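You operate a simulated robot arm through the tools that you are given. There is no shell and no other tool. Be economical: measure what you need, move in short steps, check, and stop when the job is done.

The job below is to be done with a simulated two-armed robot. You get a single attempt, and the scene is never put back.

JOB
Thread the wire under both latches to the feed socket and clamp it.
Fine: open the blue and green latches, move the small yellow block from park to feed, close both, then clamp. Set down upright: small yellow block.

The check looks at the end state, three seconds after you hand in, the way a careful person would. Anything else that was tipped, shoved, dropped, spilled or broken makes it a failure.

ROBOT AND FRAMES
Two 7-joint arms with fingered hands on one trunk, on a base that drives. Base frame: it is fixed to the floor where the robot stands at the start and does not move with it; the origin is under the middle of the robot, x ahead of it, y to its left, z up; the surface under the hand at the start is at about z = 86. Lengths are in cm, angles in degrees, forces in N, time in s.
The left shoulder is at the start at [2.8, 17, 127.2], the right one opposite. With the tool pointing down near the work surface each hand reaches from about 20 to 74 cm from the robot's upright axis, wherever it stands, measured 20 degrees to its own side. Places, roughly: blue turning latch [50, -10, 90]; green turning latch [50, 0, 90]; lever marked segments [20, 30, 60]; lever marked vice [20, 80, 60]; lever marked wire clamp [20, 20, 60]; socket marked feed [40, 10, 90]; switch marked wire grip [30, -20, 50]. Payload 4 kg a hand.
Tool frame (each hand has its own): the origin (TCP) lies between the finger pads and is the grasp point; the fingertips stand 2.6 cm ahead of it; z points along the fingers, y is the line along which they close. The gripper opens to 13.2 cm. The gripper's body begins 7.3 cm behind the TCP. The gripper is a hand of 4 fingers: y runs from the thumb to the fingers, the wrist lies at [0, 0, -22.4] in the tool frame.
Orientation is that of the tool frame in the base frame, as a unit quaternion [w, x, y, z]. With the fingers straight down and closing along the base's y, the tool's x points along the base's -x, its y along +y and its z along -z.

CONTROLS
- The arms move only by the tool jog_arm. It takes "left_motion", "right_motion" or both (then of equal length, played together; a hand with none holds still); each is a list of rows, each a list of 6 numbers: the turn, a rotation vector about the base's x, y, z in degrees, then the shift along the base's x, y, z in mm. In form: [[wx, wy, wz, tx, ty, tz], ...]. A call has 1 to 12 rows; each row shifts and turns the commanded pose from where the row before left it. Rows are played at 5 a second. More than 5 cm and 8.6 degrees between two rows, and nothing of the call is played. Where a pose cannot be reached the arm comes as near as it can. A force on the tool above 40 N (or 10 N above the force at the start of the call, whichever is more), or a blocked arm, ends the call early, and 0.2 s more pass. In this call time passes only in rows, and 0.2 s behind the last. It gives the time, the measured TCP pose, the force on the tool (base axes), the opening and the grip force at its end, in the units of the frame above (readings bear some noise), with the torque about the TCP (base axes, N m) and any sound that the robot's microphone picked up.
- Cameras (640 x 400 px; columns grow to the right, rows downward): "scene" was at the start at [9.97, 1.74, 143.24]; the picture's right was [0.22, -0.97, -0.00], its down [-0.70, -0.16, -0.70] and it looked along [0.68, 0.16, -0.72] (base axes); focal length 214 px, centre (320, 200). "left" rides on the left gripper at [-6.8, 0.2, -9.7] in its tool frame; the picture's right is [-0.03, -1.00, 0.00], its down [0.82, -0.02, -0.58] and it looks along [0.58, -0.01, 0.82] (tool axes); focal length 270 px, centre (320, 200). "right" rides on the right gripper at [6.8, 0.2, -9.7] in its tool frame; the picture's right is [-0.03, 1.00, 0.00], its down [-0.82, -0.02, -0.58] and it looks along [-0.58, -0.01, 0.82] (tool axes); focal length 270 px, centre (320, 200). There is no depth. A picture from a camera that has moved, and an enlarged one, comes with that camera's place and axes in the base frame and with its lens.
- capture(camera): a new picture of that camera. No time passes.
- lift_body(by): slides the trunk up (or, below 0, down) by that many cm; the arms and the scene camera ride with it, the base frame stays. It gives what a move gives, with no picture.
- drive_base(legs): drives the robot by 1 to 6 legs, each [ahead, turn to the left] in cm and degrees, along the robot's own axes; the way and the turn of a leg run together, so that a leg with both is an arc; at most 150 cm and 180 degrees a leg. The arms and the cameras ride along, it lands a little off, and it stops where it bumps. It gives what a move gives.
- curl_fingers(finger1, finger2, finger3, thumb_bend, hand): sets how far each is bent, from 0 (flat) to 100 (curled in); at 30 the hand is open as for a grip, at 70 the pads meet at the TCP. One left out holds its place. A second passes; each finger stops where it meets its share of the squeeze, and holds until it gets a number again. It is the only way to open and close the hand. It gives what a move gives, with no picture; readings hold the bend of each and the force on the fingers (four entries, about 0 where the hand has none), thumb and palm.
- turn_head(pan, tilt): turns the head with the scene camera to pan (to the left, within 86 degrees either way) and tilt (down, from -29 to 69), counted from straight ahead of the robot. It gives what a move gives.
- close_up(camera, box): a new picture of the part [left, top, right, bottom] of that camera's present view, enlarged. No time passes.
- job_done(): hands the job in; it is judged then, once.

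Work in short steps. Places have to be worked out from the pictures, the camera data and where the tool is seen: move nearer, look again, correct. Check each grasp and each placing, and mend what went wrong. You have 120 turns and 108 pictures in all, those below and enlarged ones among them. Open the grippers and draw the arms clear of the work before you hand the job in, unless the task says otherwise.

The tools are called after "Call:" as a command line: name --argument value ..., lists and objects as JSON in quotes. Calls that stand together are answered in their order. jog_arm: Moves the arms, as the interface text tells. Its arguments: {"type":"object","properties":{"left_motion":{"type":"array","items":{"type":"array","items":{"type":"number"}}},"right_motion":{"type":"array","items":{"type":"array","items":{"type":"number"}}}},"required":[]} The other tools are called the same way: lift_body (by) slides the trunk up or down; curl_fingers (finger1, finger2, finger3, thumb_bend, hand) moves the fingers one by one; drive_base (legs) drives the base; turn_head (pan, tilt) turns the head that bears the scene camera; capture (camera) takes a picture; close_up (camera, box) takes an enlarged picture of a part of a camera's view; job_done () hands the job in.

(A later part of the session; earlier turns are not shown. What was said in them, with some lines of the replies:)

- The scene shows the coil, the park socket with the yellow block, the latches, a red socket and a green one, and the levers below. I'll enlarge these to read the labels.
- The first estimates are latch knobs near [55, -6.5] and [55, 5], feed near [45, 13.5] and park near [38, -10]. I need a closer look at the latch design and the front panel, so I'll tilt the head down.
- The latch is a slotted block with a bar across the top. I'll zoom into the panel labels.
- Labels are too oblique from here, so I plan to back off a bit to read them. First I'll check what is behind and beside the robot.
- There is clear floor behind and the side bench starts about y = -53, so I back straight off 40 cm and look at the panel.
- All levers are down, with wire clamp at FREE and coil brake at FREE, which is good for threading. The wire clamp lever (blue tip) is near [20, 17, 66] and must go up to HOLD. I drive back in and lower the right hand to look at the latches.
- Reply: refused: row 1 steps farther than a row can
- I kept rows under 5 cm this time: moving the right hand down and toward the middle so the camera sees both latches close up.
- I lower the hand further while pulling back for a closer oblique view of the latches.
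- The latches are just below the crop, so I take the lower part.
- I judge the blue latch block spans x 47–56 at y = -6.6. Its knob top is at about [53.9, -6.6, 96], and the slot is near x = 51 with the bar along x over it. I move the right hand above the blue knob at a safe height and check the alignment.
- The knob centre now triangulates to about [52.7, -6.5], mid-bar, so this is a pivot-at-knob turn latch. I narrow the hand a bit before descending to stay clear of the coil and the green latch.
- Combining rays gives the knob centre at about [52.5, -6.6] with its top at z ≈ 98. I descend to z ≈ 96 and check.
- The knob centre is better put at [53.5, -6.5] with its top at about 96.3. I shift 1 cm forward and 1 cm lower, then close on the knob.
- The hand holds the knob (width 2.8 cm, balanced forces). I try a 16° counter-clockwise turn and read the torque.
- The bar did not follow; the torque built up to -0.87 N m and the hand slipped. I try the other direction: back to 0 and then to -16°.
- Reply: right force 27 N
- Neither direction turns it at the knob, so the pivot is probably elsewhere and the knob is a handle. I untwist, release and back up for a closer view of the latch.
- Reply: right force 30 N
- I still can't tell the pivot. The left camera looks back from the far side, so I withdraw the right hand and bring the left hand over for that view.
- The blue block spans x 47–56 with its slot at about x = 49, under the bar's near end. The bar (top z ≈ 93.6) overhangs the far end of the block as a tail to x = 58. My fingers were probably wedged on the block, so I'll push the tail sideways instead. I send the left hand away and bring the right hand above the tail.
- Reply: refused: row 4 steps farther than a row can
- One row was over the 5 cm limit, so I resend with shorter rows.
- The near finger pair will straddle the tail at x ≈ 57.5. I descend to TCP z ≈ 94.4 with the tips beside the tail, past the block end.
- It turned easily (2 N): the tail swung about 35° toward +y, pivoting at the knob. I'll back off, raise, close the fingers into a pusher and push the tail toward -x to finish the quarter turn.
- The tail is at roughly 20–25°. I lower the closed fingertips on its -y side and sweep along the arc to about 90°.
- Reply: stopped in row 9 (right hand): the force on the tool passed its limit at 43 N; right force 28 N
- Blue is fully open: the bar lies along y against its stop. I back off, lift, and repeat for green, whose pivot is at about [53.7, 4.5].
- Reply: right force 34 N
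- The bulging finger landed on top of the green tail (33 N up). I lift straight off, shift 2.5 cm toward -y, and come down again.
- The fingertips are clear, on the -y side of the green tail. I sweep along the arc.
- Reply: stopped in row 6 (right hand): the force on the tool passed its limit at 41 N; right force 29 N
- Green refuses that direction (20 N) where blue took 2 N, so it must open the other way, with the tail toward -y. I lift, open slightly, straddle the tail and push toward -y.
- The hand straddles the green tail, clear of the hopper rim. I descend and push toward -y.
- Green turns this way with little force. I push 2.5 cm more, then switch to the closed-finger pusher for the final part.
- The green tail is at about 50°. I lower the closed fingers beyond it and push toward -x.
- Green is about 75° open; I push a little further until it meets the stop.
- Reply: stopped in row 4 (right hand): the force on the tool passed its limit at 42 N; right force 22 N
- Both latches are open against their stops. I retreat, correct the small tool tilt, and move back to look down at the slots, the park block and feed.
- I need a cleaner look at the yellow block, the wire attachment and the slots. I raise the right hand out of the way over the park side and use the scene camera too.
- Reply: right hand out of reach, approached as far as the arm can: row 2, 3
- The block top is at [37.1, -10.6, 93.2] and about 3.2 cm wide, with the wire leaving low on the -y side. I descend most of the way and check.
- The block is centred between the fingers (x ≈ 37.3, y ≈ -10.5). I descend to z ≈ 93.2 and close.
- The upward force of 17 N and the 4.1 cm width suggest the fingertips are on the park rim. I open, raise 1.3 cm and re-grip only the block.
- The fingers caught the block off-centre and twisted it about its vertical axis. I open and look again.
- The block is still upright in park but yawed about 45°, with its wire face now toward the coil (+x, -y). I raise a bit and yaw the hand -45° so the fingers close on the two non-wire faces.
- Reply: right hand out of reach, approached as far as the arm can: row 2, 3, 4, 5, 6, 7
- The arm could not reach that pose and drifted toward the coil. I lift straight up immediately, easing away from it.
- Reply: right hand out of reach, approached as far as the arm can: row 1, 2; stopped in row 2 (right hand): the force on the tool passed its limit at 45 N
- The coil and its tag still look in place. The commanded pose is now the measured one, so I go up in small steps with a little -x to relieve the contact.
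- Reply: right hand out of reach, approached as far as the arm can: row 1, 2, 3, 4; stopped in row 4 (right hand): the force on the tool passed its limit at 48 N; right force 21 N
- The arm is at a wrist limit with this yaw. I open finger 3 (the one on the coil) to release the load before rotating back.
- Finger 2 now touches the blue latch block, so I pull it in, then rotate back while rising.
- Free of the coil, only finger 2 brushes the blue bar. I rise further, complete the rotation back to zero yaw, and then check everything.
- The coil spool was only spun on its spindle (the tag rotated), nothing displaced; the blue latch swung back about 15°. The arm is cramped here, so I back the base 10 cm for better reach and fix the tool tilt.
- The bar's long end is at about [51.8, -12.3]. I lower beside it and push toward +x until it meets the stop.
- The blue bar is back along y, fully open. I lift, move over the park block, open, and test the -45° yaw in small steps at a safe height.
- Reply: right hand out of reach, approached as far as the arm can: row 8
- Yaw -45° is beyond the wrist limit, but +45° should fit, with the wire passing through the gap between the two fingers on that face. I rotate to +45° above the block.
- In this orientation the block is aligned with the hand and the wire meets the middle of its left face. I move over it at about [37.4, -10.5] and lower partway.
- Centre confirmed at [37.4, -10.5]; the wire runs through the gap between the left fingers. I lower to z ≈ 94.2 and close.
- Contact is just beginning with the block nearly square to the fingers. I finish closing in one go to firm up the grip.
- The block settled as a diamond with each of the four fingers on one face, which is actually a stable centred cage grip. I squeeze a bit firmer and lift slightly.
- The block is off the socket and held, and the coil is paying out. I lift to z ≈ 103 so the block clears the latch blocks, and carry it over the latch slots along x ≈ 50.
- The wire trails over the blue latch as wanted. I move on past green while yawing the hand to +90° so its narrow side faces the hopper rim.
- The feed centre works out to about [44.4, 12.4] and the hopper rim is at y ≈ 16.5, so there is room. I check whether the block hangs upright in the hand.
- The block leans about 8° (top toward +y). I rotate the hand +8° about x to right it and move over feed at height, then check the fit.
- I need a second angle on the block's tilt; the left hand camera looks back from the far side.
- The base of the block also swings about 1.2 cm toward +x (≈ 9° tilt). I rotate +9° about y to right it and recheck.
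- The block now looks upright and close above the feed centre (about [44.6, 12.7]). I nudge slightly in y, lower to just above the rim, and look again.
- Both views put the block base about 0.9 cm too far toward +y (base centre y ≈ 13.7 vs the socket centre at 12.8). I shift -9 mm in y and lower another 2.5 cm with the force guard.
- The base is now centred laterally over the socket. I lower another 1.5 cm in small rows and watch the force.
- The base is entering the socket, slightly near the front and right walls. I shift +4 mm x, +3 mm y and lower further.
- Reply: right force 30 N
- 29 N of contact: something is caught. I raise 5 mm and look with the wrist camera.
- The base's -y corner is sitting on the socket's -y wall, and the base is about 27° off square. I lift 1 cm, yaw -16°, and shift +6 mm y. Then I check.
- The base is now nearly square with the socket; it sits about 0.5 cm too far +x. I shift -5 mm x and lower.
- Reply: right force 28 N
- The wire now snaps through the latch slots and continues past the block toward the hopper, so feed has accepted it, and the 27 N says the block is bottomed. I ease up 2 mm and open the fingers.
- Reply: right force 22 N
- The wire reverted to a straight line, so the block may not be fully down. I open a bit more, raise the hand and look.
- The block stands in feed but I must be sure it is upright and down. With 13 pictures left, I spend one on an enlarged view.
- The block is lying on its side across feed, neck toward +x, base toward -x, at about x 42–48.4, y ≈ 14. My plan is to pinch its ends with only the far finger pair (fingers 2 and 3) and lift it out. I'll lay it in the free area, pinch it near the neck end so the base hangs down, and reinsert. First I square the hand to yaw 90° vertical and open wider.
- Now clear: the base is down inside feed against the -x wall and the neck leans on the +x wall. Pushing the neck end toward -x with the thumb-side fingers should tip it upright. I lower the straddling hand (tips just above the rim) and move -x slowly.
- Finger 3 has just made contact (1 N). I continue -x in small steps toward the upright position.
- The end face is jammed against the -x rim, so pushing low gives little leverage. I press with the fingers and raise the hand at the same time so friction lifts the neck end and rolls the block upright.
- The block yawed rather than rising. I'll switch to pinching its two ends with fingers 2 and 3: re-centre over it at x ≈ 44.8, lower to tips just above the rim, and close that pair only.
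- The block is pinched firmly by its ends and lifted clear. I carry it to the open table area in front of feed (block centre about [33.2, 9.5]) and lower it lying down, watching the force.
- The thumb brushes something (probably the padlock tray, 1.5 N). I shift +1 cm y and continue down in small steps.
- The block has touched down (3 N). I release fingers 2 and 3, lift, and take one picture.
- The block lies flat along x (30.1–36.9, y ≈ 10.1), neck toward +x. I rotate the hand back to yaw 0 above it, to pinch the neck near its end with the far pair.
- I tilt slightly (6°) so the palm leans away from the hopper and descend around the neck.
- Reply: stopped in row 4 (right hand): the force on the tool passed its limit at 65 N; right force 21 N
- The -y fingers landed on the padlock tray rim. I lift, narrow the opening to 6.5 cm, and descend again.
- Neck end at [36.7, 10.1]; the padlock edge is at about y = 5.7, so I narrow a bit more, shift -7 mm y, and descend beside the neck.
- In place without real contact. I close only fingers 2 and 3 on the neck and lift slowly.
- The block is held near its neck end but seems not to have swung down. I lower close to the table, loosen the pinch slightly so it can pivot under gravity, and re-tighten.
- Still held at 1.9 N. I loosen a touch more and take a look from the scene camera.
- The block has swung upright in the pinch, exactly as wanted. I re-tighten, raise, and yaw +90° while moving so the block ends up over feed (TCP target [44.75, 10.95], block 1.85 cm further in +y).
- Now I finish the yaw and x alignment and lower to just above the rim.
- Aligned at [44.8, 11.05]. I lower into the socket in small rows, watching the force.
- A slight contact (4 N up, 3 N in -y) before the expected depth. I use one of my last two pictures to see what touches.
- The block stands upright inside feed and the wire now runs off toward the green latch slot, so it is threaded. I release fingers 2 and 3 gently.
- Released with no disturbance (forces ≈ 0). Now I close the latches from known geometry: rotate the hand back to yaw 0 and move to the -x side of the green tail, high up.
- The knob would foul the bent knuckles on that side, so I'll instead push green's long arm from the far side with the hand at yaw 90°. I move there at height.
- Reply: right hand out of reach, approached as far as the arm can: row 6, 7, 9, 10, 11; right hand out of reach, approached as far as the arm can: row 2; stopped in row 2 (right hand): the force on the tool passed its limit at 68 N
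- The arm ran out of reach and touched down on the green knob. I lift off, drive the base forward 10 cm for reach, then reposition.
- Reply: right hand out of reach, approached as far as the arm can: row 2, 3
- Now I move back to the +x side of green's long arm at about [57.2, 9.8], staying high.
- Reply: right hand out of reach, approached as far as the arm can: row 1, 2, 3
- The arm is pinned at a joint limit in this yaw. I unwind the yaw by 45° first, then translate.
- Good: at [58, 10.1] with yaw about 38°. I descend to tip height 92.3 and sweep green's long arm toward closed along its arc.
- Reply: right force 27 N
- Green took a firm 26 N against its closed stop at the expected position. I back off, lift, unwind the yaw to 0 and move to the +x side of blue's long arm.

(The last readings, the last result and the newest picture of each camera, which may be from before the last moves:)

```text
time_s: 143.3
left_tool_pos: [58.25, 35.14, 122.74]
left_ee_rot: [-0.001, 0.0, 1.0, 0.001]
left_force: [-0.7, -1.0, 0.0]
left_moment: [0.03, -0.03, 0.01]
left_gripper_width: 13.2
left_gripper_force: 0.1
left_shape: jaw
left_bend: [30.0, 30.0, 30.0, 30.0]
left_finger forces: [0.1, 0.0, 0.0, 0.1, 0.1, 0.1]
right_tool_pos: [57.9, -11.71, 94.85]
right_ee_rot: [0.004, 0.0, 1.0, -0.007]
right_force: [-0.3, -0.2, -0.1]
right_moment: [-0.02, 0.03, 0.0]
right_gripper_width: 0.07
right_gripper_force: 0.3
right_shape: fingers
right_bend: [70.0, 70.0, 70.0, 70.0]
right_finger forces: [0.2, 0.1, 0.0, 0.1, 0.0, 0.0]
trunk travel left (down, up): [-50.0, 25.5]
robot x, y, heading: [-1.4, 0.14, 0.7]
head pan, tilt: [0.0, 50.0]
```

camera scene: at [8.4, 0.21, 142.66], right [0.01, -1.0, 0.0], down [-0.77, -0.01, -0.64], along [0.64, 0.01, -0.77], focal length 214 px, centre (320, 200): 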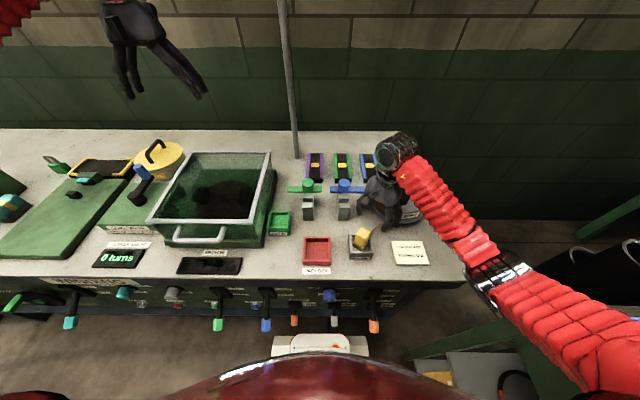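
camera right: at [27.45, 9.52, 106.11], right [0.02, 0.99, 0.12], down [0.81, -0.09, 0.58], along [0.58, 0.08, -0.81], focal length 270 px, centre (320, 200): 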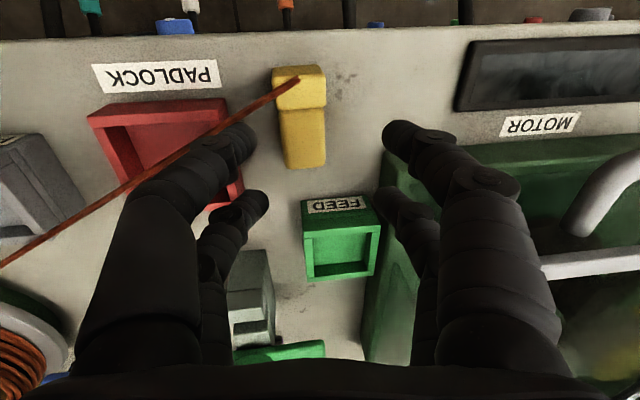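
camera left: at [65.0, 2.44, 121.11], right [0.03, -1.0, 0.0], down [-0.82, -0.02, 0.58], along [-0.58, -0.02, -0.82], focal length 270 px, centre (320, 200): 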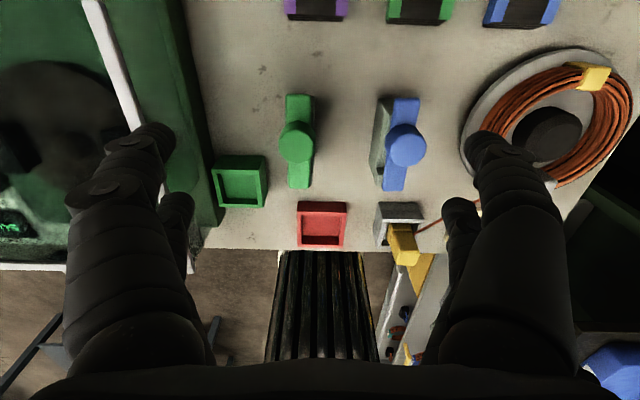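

In position with no contact. I push blue's long arm toward -x.

Call:
jog_arm --right_motion '[[0, 0, 0, -8, 0, 0], [0, 0, 0, -8, 0, 0], [0, 0, 0, -8, 0, 0], [0, 0, 0, -8, -1, 0], [0, 0, 0, -8, -1, 0], [0, 0, 0, -6, 0, 0], [0, 0, 0, -5, 0, 0]]'

Call:
jog_arm --right_motion '[[0, 0, 0, 5, -5, 5], [0, 0, 0, 0, 0, 45], [0, 0, 0, -30, -10, 10], [0, 0, 0, -30, -8, 0], [0, 0, 0, 0, 0, -30], [0, 0, 0, 0, 0, -30]]'

```text
time_s: 144.9
left_tool_pos: [58.37, 35.06, 122.84]
left_ee_rot: [-0.001, -0.002, 1.0, 0.001]
left_force: [-0.1, 0.1, 1.0]
left_moment: [0.01, -0.02, 0.0]
left_gripper_width: 13.19
left_gripper_force: 0.1
left_shape: jaw
left_bend: [30.0, 30.0, 30.0, 30.0]
left_finger forces: [0.0, 0.0, 0.0, 0.0, 0.0, 0.1]
right_tool_pos: [53.0, -12.23, 94.73]
right_ee_rot: [0.005, -0.001, 1.0, -0.007]
right_force: [12.7, -15.8, 11.5]
right_moment: [0.75, 0.06, -0.72]
right_gripper_width: 0.08
right_gripper_force: 11.0
right_shape: fingers
right_bend: [70.0, 70.0, 68.0, 70.0]
right_finger forces: [0.0, 22.3, 0.0, 0.0, 0.0, 0.1]
trunk travel left (down, up): [-50.0, 25.5]
robot x, y, heading: [-1.08, 0.19, 0.8]
head pan, tilt: [0.0, 50.0]
```

```text
time_s: 146.3
left_tool_pos: [58.2, 35.13, 122.83]
left_ee_rot: [0.0, -0.001, 1.0, 0.0]
left_force: [0.2, -0.7, -1.1]
left_moment: [0.02, 0.0, 0.01]
left_gripper_width: 13.16
left_gripper_force: 0.1
left_shape: jaw
left_bend: [30.0, 30.0, 30.0, 30.0]
left_finger forces: [0.0, 0.0, 0.0, 0.1, 0.0, 0.1]
right_tool_pos: [47.13, -14.15, 94.85]
right_ee_rot: [0.003, -0.001, 1.0, -0.008]
right_force: [-0.1, -0.7, -0.1]
right_moment: [-0.01, -0.01, -0.01]
right_gripper_width: 0.1
right_gripper_force: 0.1
right_shape: fingers
right_bend: [70.0, 70.0, 70.0, 70.0]
right_finger forces: [0.0, 0.1, 0.0, 0.1, 0.2, 0.0]
trunk travel left (down, up): [-50.0, 25.5]
robot x, y, heading: [-1.33, 0.11, 0.4]
head pan, tilt: [0.0, 50.0]
```

The knuckle met the knob; the bar should be well past 45°. Now I push it the rest of the way in +y from the front side.

Call:
jog_arm --right_motion '[[0, 0, 0, 3, 8, 0], [0, 0, 0, 0, 8, 0], [0, 0, 0, 0, 8, 0], [0, 0, 0, 0, 7, 0], [0, 0, 0, 0, 6, 0], [0, 0, 0, 0, 5, 0], [0, 0, 0, 0, 4, 0]]'

```text
time_s: 147.9
left_tool_pos: [58.09, 35.24, 122.82]
left_ee_rot: [-0.001, 0.0, 1.0, 0.0]
left_force: [-0.4, 1.0, 0.0]
left_moment: [-0.01, 0.02, 0.02]
left_gripper_width: 13.2
left_gripper_force: 0.0
left_shape: jaw
left_bend: [30.0, 30.0, 30.0, 30.0]
left_finger forces: [0.0, 0.0, 0.1, 0.0, 0.0, 0.1]
right_tool_pos: [47.69, -9.65, 95.03]
right_ee_rot: [0.006, 0.0, 1.0, -0.006]
right_force: [0.9, -7.8, 11.1]
right_moment: [0.13, -0.23, -0.17]
right_gripper_width: 0.09
right_gripper_force: 6.8
right_shape: fingers
right_bend: [70.0, 72.0, 67.0, 70.0]
right_finger forces: [0.1, 13.4, 0.0, 0.0, 0.0, 0.0]
trunk travel left (down, up): [-50.0, 25.5]
robot x, y, heading: [-1.36, -0.05, 0.7]
head pan, tilt: [0.0, 50.0]
```

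Likely near closed, with a knuckle riding up. I raise 4 mm so the knuckle clears and push another 8 mm with the tips.

Call:
jog_arm --right_motion '[[0, 0, 0, 0, -3, 5], [0, 0, 0, 0, 5, 0], [0, 0, 0, 0, 5, 0], [0, 0, 0, 0, 4, 0]]'

```text
time_s: 148.9
left_tool_pos: [58.16, 35.06, 122.8]
left_ee_rot: [0.0, -0.001, 1.0, 0.001]
left_force: [-0.6, 0.4, -0.9]
left_moment: [0.0, -0.01, 0.0]
left_gripper_width: 13.19
left_gripper_force: 0.0
left_shape: jaw
left_bend: [30.0, 30.0, 30.0, 30.0]
left_finger forces: [0.0, 0.0, 0.0, 0.0, 0.0, 0.0]
right_tool_pos: [47.66, -8.69, 95.26]
right_ee_rot: [0.003, -0.001, 1.0, -0.007]
right_force: [-0.3, -9.3, 8.1]
right_moment: [-0.05, -0.18, -0.13]
right_gripper_width: 0.11
right_gripper_force: 8.4
right_shape: fingers
right_bend: [70.0, 74.0, 66.0, 70.0]
right_finger forces: [0.0, 16.0, 0.0, 0.0, 0.1, 0.0]
trunk travel left (down, up): [-50.0, 25.5]
robot x, y, heading: [-1.13, -0.18, 0.5]
head pan, tilt: [0.0, 50.0]
```

The tips press the bar at its closed line with steady resistance. I retreat the right hand up, back the base off 40 cm, and use my last picture on a close-up showing both latches, feed and the clamp lever.

Call:
jog_arm --right_motion '[[0, 0, 0, 0, -10, 0], [0, 0, 0, 0, -5, 45], [0, 0, 0, 0, -10, 45], [0, 0, 0, -20, -30, 20]]'

Call:
drive_base --legs '[[-40, 0]]'

Call:
close_up --camera "scene" --box '[235, 95, 405, 245]'

```text
time_s: 149.9
left_tool_pos: [58.03, 35.25, 122.89]
left_ee_rot: [0.0, -0.001, 1.0, 0.001]
left_force: [0.4, -0.3, 0.5]
left_moment: [-0.02, 0.01, -0.03]
left_gripper_width: 13.18
left_gripper_force: 0.0
left_shape: jaw
left_bend: [30.0, 30.0, 30.0, 30.0]
left_finger forces: [0.0, 0.0, 0.0, 0.1, 0.1, 0.0]
right_tool_pos: [45.4, -14.07, 106.07]
right_ee_rot: [0.004, -0.002, 1.0, -0.006]
right_force: [-0.5, -0.4, 0.1]
right_moment: [0.0, -0.02, -0.02]
right_gripper_width: 0.08
right_gripper_force: 0.2
right_shape: fingers
right_bend: [70.0, 70.0, 70.0, 70.0]
right_finger forces: [0.0, 0.0, 0.0, 0.1, 0.0, 0.0]
trunk travel left (down, up): [-50.0, 25.5]
robot x, y, heading: [-1.34, 0.38, 0.6]
head pan, tilt: [0.0, 50.0]
```

```text
time_s: 152.4
left_tool_pos: [18.33, 35.13, 122.79]
left_ee_rot: [0.0, -0.003, 1.0, 0.0]
left_force: [-0.6, 0.3, 0.6]
left_moment: [0.01, 0.02, 0.01]
left_gripper_width: 13.17
left_gripper_force: 0.0
left_shape: jaw
left_bend: [30.0, 30.0, 30.0, 30.0]
left_finger forces: [0.1, 0.0, 0.1, 0.0, 0.0, 0.0]
right_tool_pos: [6.06, -14.11, 106.17]
right_ee_rot: [0.004, -0.004, 1.0, -0.007]
right_force: [-0.3, -0.8, -0.7]
right_moment: [-0.01, -0.02, -0.01]
right_gripper_width: 0.11
right_gripper_force: 0.1
right_shape: fingers
right_bend: [70.0, 70.0, 70.0, 70.0]
right_finger forces: [0.1, 0.0, 0.1, 0.0, 0.0, 0.0]
trunk travel left (down, up): [-50.0, 25.5]
robot x, y, heading: [-40.66, -0.19, 0.9]
head pan, tilt: [0.0, 50.0]
```

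```text
2.67 times, centred on (320, 170) of scene
camera zoom: at [-31.0, -0.14, 142.65], right [0.01, -1.0, 0.0], down [-0.77, -0.01, -0.64], along [0.64, 0.01, -0.77], focal length 572 px, centre (320, 280)
```

zoom: 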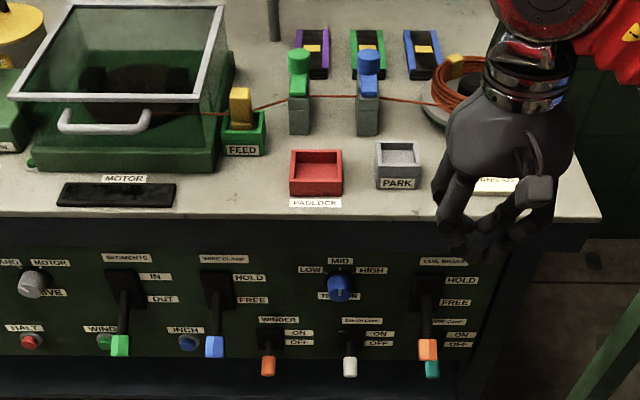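

Everything on top is right: both latches closed over the wire, the block upright in feed. The clamp lever handle triangulates to [22.4, 18.5, 61.1]. I lower the trunk 10 cm and bring the left hand down in front of it, pitched forward.

Call:
lift_body --by -10

Call:
jog_arm --left_motion '[[0, -8, 0, -13, -33, 0], [0, -8, 0, -13, -33, 0], [0, -8, 0, -13, -33, 0], [0, -8, 0, -12, -34, 0], [0, -8, 0, -12, -34, 0], [0, 0, 0, 0, 0, -45], [0, 0, 0, 0, 0, -45], [0, 0, 0, 0, 0, -45], [0, 0, 0, 0, 0, -45], [0, 0, 0, 0, 0, -45], [0, 0, 0, 0, 0, -45]]'

```text
time_s: 153.7
left_tool_pos: [18.46, 35.22, 112.82]
left_ee_rot: [0.0, -0.004, 1.0, 0.001]
left_force: [0.2, 0.7, 0.8]
left_moment: [-0.01, 0.01, 0.05]
left_gripper_width: 13.18
left_gripper_force: 0.1
left_shape: jaw
left_bend: [30.0, 30.0, 30.0, 30.0]
left_finger forces: [0.0, 0.0, 0.0, 0.0, 0.0, 0.0]
right_tool_pos: [6.12, -14.2, 96.17]
right_ee_rot: [0.005, -0.004, 1.0, -0.007]
right_force: [0.0, -0.4, -0.2]
right_moment: [0.01, -0.01, -0.01]
right_gripper_width: 0.09
right_gripper_force: 0.1
right_shape: fingers
right_bend: [70.0, 70.0, 70.0, 70.0]
right_finger forces: [0.1, 0.0, 0.0, 0.0, 0.1, 0.0]
trunk travel left (down, up): [-40.0, 35.5]
robot x, y, heading: [-40.51, -0.2, 1.2]
head pan, tilt: [0.0, 50.0]
```

```text
time_s: 156.1
left_tool_pos: [12.25, 18.4, 85.64]
left_ee_rot: [0.342, -0.003, 0.94, -0.001]
left_force: [-0.4, -1.1, 0.1]
left_moment: [-0.02, 0.0, 0.0]
left_gripper_width: 13.2
left_gripper_force: 0.0
left_shape: jaw
left_bend: [30.0, 30.0, 30.0, 30.0]
left_finger forces: [0.0, 0.0, 0.0, 0.0, 0.0, 0.0]
right_tool_pos: [6.05, -14.17, 96.18]
right_ee_rot: [0.003, -0.004, 1.0, -0.007]
right_force: [-0.9, -0.3, -0.8]
right_moment: [-0.02, -0.01, 0.03]
right_gripper_width: 0.1
right_gripper_force: 0.1
right_shape: fingers
right_bend: [70.0, 70.0, 70.0, 70.0]
right_finger forces: [0.0, 0.0, 0.0, 0.0, 0.0, 0.1]
trunk travel left (down, up): [-40.0, 35.5]
robot x, y, heading: [-40.54, -0.28, 0.8]
head pan, tilt: [0.0, 50.0]
```

Reach is fine. I continue down to z ≈ 61.5 at x = 12 and narrow the left hand somewhat.

Call:
jog_arm --left_motion '[[0, 0, 0, 0, 0, -45], [0, 0, 0, 0, 0, -45], [0, 0, 0, 0, 0, -45], [0, 0, 0, 0, 0, -45], [0, 0, 0, 0, 0, -45], [0, 0, 0, 0, 0, -16]]'

Call:
curl_fingers --hand "left" --finger1 42 --finger2 42 --finger3 42 --thumb_bend 42

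```text
time_s: 157.5
left_tool_pos: [13.55, 15.51, 67.34]
left_ee_rot: [0.341, -0.003, 0.94, 0.001]
left_force: [0.6, -0.2, -0.3]
left_moment: [0.03, 0.01, 0.01]
left_gripper_width: 13.23
left_gripper_force: 0.1
left_shape: jaw
left_bend: [30.0, 30.0, 30.0, 30.0]
left_finger forces: [0.0, 0.0, 0.0, 0.1, 0.0, 0.0]
left hand out of reach, approached as far as the arm can: row 4, 5, 6
right_tool_pos: [6.19, -14.34, 96.16]
right_ee_rot: [0.004, -0.003, 1.0, -0.007]
right_force: [-0.5, -0.5, -0.1]
right_moment: [0.11, 0.04, -0.03]
right_gripper_width: 0.08
right_gripper_force: 0.1
right_shape: fingers
right_bend: [70.0, 70.0, 70.0, 70.0]
right_finger forces: [0.0, 0.0, 0.0, 0.1, 0.1, 0.0]
trunk travel left (down, up): [-40.0, 35.5]
robot x, y, heading: [-40.77, 0.04, 1.1]
head pan, tilt: [0.0, 50.0]
```

```text
time_s: 158.5
left_tool_pos: [13.33, 15.7, 67.41]
left_ee_rot: [0.34, -0.004, 0.94, -0.001]
left_force: [0.0, 0.0, 0.8]
left_moment: [-0.01, -0.01, 0.01]
left_gripper_width: 9.37
left_gripper_force: 0.1
left_shape: fingers
left_bend: [42.0, 42.0, 42.0, 42.0]
left_finger forces: [0.0, 0.0, 0.0, 0.1, 0.0, 0.1]
right_tool_pos: [6.11, -14.09, 96.2]
right_ee_rot: [0.003, -0.004, 1.0, -0.007]
right_force: [-0.5, -0.4, -0.5]
right_moment: [0.01, 0.02, 0.0]
right_gripper_width: 0.1
right_gripper_force: 0.1
right_shape: fingers
right_bend: [70.0, 70.0, 70.0, 70.0]
right_finger forces: [0.0, 0.1, 0.0, 0.1, 0.0, 0.0]
trunk travel left (down, up): [-40.0, 35.5]
robot x, y, heading: [-40.44, -0.12, 0.9]
head pan, tilt: [0.0, 50.0]
```

The arm bottoms out at z 67, so I lower the trunk 8 cm more and then centre on the handle's y and height, still 9 cm in front of it.

Call:
lift_body --by -8

Call:
jog_arm --left_motion '[[0, 0, 0, 0, 28, 15]]'

```text
time_s: 159.7
left_tool_pos: [11.9, 16.22, 57.31]
left_ee_rot: [0.322, -0.005, 0.947, -0.007]
left_force: [-0.8, 0.6, 0.2]
left_moment: [-0.01, 0.0, 0.03]
left_gripper_width: 9.37
left_gripper_force: 0.1
left_shape: fingers
left_bend: [42.0, 42.0, 42.0, 42.0]
left_finger forces: [0.1, 0.0, 0.0, 0.0, 0.0, 0.1]
right_tool_pos: [5.64, -12.99, 89.19]
right_ee_rot: [0.01, -0.005, 1.0, -0.013]
right_force: [0.0, -0.2, -0.5]
right_moment: [-0.01, 0.03, -0.01]
right_gripper_width: 0.08
right_gripper_force: 0.1
right_shape: fingers
right_bend: [70.0, 70.0, 70.0, 70.0]
right_finger forces: [0.0, 0.1, 0.0, 0.0, 0.1, 0.0]
trunk travel left (down, up): [-32.0, 43.5]
robot x, y, heading: [-40.5, -0.46, 1.0]
head pan, tilt: [0.0, 50.0]
```

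```text
time_s: 160.1
left_tool_pos: [11.83, 18.05, 58.25]
left_ee_rot: [0.317, -0.007, 0.948, -0.004]
left_force: [-0.3, 0.0, -1.0]
left_moment: [-0.04, 0.01, -0.05]
left_gripper_width: 9.35
left_gripper_force: 0.0
left_shape: fingers
left_bend: [42.0, 42.0, 42.0, 42.0]
left_finger forces: [0.1, 0.0, 0.0, 0.0, 0.0, 0.0]
left hand out of reach, approached as far as the arm can: row 1
right_tool_pos: [5.7, -13.04, 89.03]
right_ee_rot: [0.01, -0.003, 1.0, -0.014]
right_force: [-1.0, -0.1, 0.3]
right_moment: [0.0, 0.01, -0.02]
right_gripper_width: 0.12
right_gripper_force: 0.1
right_shape: fingers
right_bend: [70.0, 70.0, 70.0, 70.0]
right_finger forces: [0.1, 0.1, 0.0, 0.1, 0.0, 0.1]
trunk travel left (down, up): [-32.0, 43.5]
robot x, y, heading: [-40.62, -0.64, 0.7]
head pan, tilt: [0.0, 50.0]
```

The arm is near a limit when tucked this close; extending forward should help. I move +x toward the handle while rising.

Call:
jog_arm --left_motion '[[0, 0, 0, 30, 2, 10], [0, 0, 0, 30, 1, 10], [0, 0, 0, 20, 0, 6]]'

```text
time_s: 160.9
left_tool_pos: [19.91, 18.8, 60.7]
left_ee_rot: [0.321, -0.006, 0.947, -0.006]
left_force: [0.5, 0.3, 0.5]
left_moment: [-0.02, -0.02, -0.02]
left_gripper_width: 9.34
left_gripper_force: 0.0
left_shape: fingers
left_bend: [42.0, 42.0, 42.0, 42.0]
left_finger forces: [0.0, 0.0, 0.0, 0.0, 0.0, 0.1]
right_tool_pos: [5.67, -13.0, 89.01]
right_ee_rot: [0.011, -0.004, 1.0, -0.014]
right_force: [-0.1, 0.1, 0.2]
right_moment: [0.0, -0.04, 0.01]
right_gripper_width: 0.1
right_gripper_force: 0.1
right_shape: fingers
right_bend: [70.0, 70.0, 70.0, 70.0]
right_finger forces: [0.0, 0.0, 0.1, 0.0, 0.1, 0.0]
trunk travel left (down, up): [-32.0, 43.5]
robot x, y, heading: [-40.45, -0.29, 0.7]
head pan, tilt: [0.0, 50.0]
```

Reachable now. I advance 2 cm more to the handle and close the left hand on it.

Call:
jog_arm --left_motion '[[0, 0, 0, 12, -2, 2], [0, 0, 0, 10, 0, 2]]'

Call:
curl_fingers --hand "left" --finger1 74 --finger2 74 --finger3 74 --thumb_bend 74

```text
time_s: 161.5
left_tool_pos: [22.02, 18.36, 61.06]
left_ee_rot: [0.32, -0.006, 0.947, -0.007]
left_force: [0.5, 0.0, -0.5]
left_moment: [-0.01, 0.0, -0.01]
left_gripper_width: 9.33
left_gripper_force: 0.1
left_shape: fingers
left_bend: [42.0, 42.0, 42.0, 42.0]
left_finger forces: [0.0, 0.0, 0.0, 0.0, 0.0, 0.1]
right_tool_pos: [5.64, -12.96, 88.99]
right_ee_rot: [0.011, -0.004, 1.0, -0.013]
right_force: [-0.6, 0.3, 0.1]
right_moment: [-0.02, 0.01, 0.0]
right_gripper_width: 0.1
right_gripper_force: 0.0
right_shape: fingers
right_bend: [70.0, 70.0, 70.0, 70.0]
right_finger forces: [0.1, 0.1, 0.0, 0.1, 0.0, 0.1]
trunk travel left (down, up): [-32.0, 43.5]
robot x, y, heading: [-40.74, -0.32, 0.7]
head pan, tilt: [0.0, 50.0]
```

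```text
time_s: 162.5
left_tool_pos: [22.18, 18.31, 61.25]
left_ee_rot: [0.321, -0.005, 0.947, -0.008]
left_force: [9.7, -4.7, 3.3]
left_moment: [0.04, -0.07, -0.1]
left_gripper_width: 0.76
left_gripper_force: 8.0
left_shape: fingers
left_bend: [71.0, 73.0, 73.0, 66.0]
left_finger forces: [6.1, 0.1, 0.0, 0.0, 10.7, 0.0]
right_tool_pos: [5.66, -12.83, 88.87]
right_ee_rot: [0.01, -0.005, 1.0, -0.014]
right_force: [0.9, 0.9, -0.1]
right_moment: [-0.03, 0.01, 0.0]
right_gripper_width: 0.11
right_gripper_force: 0.0
right_shape: fingers
right_bend: [70.0, 70.0, 70.0, 70.0]
right_finger forces: [0.0, 0.0, 0.1, 0.1, 0.1, 0.0]
trunk travel left (down, up): [-32.0, 43.5]
robot x, y, heading: [-40.47, -0.02, 0.7]
head pan, tilt: [0.0, 50.0]
```

Finger 1 and the thumb hold the lever shaft. I lift along its arc (about 8 cm up) toward HOLD.

Call:
jog_arm --left_motion '[[0, 0, 0, -4, 0, 12], [0, 0, 0, -3, 0, 14], [0, 0, 0, -1, 0, 13], [0, 0, 0, 1, 0, 13], [0, 0, 0, 3, 0, 13], [0, 0, 0, 4, 0, 12]]'

```text
time_s: 163.9
left_tool_pos: [21.79, 18.42, 68.25]
left_ee_rot: [0.316, -0.006, 0.949, -0.006]
left_force: [9.4, -5.3, -27.6]
left_moment: [0.1, 0.6, 0.03]
left_gripper_width: 1.2
left_gripper_force: 13.4
left_shape: fingers
left_bend: [68.0, 73.0, 73.0, 67.0]
left_finger forces: [10.7, 0.0, 0.1, 0.0, 15.0, 0.1]
right_tool_pos: [5.71, -13.04, 88.87]
right_ee_rot: [0.01, -0.004, 1.0, -0.016]
right_force: [0.3, 0.4, -0.3]
right_moment: [-0.02, -0.01, 0.01]
right_gripper_width: 0.1
right_gripper_force: 0.0
right_shape: fingers
right_bend: [70.0, 70.0, 70.0, 70.0]
right_finger forces: [0.0, 0.0, 0.0, 0.0, 0.0, 0.0]
trunk travel left (down, up): [-32.0, 43.5]
robot x, y, heading: [-40.7, -0.13, 0.7]
head pan, tilt: [0.0, 50.0]
```

It travelled 7 cm still in grip and now resists with 28 N, consistent with the upper stop. I nudge a few mm more to be sure it is fully home.

Call:
jog_arm --left_motion '[[0, 0, 0, 2, 0, 4], [0, 0, 0, 2, 0, 4]]'

```text
time_s: 164.5
left_tool_pos: [22.51, 18.33, 69.83]
left_ee_rot: [0.322, -0.005, 0.947, -0.007]
left_force: [10.5, -3.7, -9.0]
left_moment: [-0.01, 0.12, -0.02]
left_gripper_width: 1.04
left_gripper_force: 7.5
left_shape: fingers
left_bend: [69.0, 73.0, 73.0, 68.0]
left_finger forces: [5.9, 0.1, 0.0, 0.0, 8.8, 0.1]
right_tool_pos: [5.75, -12.95, 88.87]
right_ee_rot: [0.009, -0.005, 1.0, -0.013]
right_force: [-0.1, 0.1, 0.6]
right_moment: [-0.02, 0.0, 0.01]
right_gripper_width: 0.09
right_gripper_force: 0.1
right_shape: fingers
right_bend: [70.0, 70.0, 70.0, 70.0]
right_finger forces: [0.0, 0.1, 0.0, 0.0, 0.0, 0.0]
trunk travel left (down, up): [-32.0, 43.5]
robot x, y, heading: [-40.73, 0.23, 0.8]
head pan, tilt: [0.0, 50.0]
```

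It moved on and the force dropped, so it may still be travelling. I continue along the arc a little further.

Call:
jog_arm --left_motion '[[0, 0, 0, 3, 0, 5], [0, 0, 0, 3, 0, 5], [0, 0, 0, 4, 0, 5]]'

```text
time_s: 165.3
left_tool_pos: [22.59, 18.24, 70.11]
left_ee_rot: [0.309, -0.003, 0.951, -0.004]
left_force: [10.8, -0.1, -12.2]
left_moment: [0.01, 0.01, -0.04]
left_gripper_width: 0.82
left_gripper_force: 17.3
left_shape: fingers
left_bend: [69.0, 72.0, 72.0, 68.0]
left_finger forces: [9.1, 9.0, 6.6, 0.1, 9.8, 0.0]
right_tool_pos: [5.74, -12.87, 89.0]
right_ee_rot: [0.011, -0.006, 1.0, -0.012]
right_force: [0.1, -0.4, -0.5]
right_moment: [0.03, 0.0, 0.01]
right_gripper_width: 0.12
right_gripper_force: 0.1
right_shape: fingers
right_bend: [70.0, 70.0, 70.0, 70.0]
right_finger forces: [0.0, 0.0, 0.1, 0.0, 0.1, 0.0]
trunk travel left (down, up): [-32.0, 43.5]
robot x, y, heading: [-40.65, -0.06, 1.1]
head pan, tilt: [0.0, 50.0]
stopped in row 3 (left hand): the force on the tool passed its limit at 43 N (the readings are from after the stop); the commanded pose is now the measured one
```

A hard stop (43 N) at z ≈ 70: the lever is at HOLD. I open the left hand and draw it straight back.

Call:
curl_fingers --hand "left" --finger1 38 --finger2 38 --finger3 38 --thumb_bend 38

Call:
jog_arm --left_motion '[[0, 0, 0, -30, 0, 0], [0, 0, 0, -40, 0, 0], [0, 0, 0, -20, 0, 30]]'

Call:
curl_fingers --hand "right" --finger1 30 --finger2 30 --finger3 30 --thumb_bend 30

```text
time_s: 166.3
left_tool_pos: [22.65, 18.29, 70.29]
left_ee_rot: [0.31, -0.004, 0.951, -0.005]
left_force: [-0.2, 0.1, 0.2]
left_moment: [0.01, 0.02, -0.03]
left_gripper_width: 10.61
left_gripper_force: 0.1
left_shape: fingers
left_bend: [38.0, 38.0, 38.0, 38.0]
left_finger forces: [0.0, 0.0, 0.1, 0.0, 0.0, 0.0]
right_tool_pos: [5.71, -12.95, 88.96]
right_ee_rot: [0.011, -0.007, 1.0, -0.012]
right_force: [0.2, 0.2, -0.6]
right_moment: [0.03, 0.03, 0.01]
right_gripper_width: 0.09
right_gripper_force: 0.1
right_shape: fingers
right_bend: [70.0, 70.0, 70.0, 70.0]
right_finger forces: [0.1, 0.0, 0.0, 0.0, 0.0, 0.0]
trunk travel left (down, up): [-32.0, 43.5]
robot x, y, heading: [-40.78, -0.06, 0.7]
head pan, tilt: [0.0, 50.0]
```

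```text
time_s: 167.1
left_tool_pos: [13.69, 18.24, 73.28]
left_ee_rot: [0.311, -0.004, 0.95, -0.005]
left_force: [0.1, 0.1, -0.8]
left_moment: [-0.03, 0.0, -0.03]
left_gripper_width: 10.62
left_gripper_force: 0.1
left_shape: fingers
left_bend: [38.0, 38.0, 38.0, 38.0]
left_finger forces: [0.1, 0.0, 0.0, 0.0, 0.1, 0.1]
right_tool_pos: [5.81, -12.95, 88.97]
right_ee_rot: [0.01, -0.006, 1.0, -0.012]
right_force: [-0.2, 0.6, 0.3]
right_moment: [-0.01, 0.0, 0.0]
right_gripper_width: 0.1
right_gripper_force: 0.2
right_shape: fingers
right_bend: [70.0, 70.0, 70.0, 70.0]
right_finger forces: [0.1, 0.0, 0.1, 0.0, 0.1, 0.0]
trunk travel left (down, up): [-32.0, 43.5]
robot x, y, heading: [-40.31, -0.03, 0.7]
head pan, tilt: [0.0, 50.0]
```

```text
time_s: 168.1
left_tool_pos: [13.83, 18.43, 73.21]
left_ee_rot: [0.31, -0.005, 0.951, -0.005]
left_force: [-0.1, 0.1, 0.8]
left_moment: [-0.02, -0.02, -0.01]
left_gripper_width: 10.6
left_gripper_force: 0.1
left_shape: fingers
left_bend: [38.0, 38.0, 38.0, 38.0]
left_finger forces: [0.0, 0.0, 0.0, 0.0, 0.0, 0.0]
right_tool_pos: [5.78, -12.88, 89.04]
right_ee_rot: [0.011, -0.006, 1.0, -0.012]
right_force: [-0.1, -0.2, 0.1]
right_moment: [0.0, -0.01, 0.01]
right_gripper_width: 13.24
right_gripper_force: 0.1
right_shape: fingers
right_bend: [30.0, 30.0, 30.0, 30.0]
right_finger forces: [0.0, 0.0, 0.0, 0.0, 0.1, 0.1]
trunk travel left (down, up): [-32.0, 43.5]
robot x, y, heading: [-40.67, -0.08, 1.0]
head pan, tilt: [0.0, 50.0]
```

The job is done as far as I could check: both hands came away clear and reading zero force. The last picture showed both latches closed over the wire and the block upright in feed, and the clamp lever reached its upper stop at HOLD by force, though I had no picture left to see it.

Call:
job_done

```text
The job is handed in.
```

I moved the small yellow block from park to feed, threaded the wire under both latches, closed them, and raised the wire clamp lever to HOLD. My last picture, taken before the clamp, showed both latches closed over the wire and the block upright in feed. I had no picture left for the lever: it hit a hard stop at the top, but I did not see it stay there after I let go.

The block tipped over in feed on the first try; I laid it on the bench, re-gripped it and set it down again. I also spun the coil about 40° on its spindle, and pressed hard once each on the padlock tray rim and the green knob; the later pictures showed nothing out of place.
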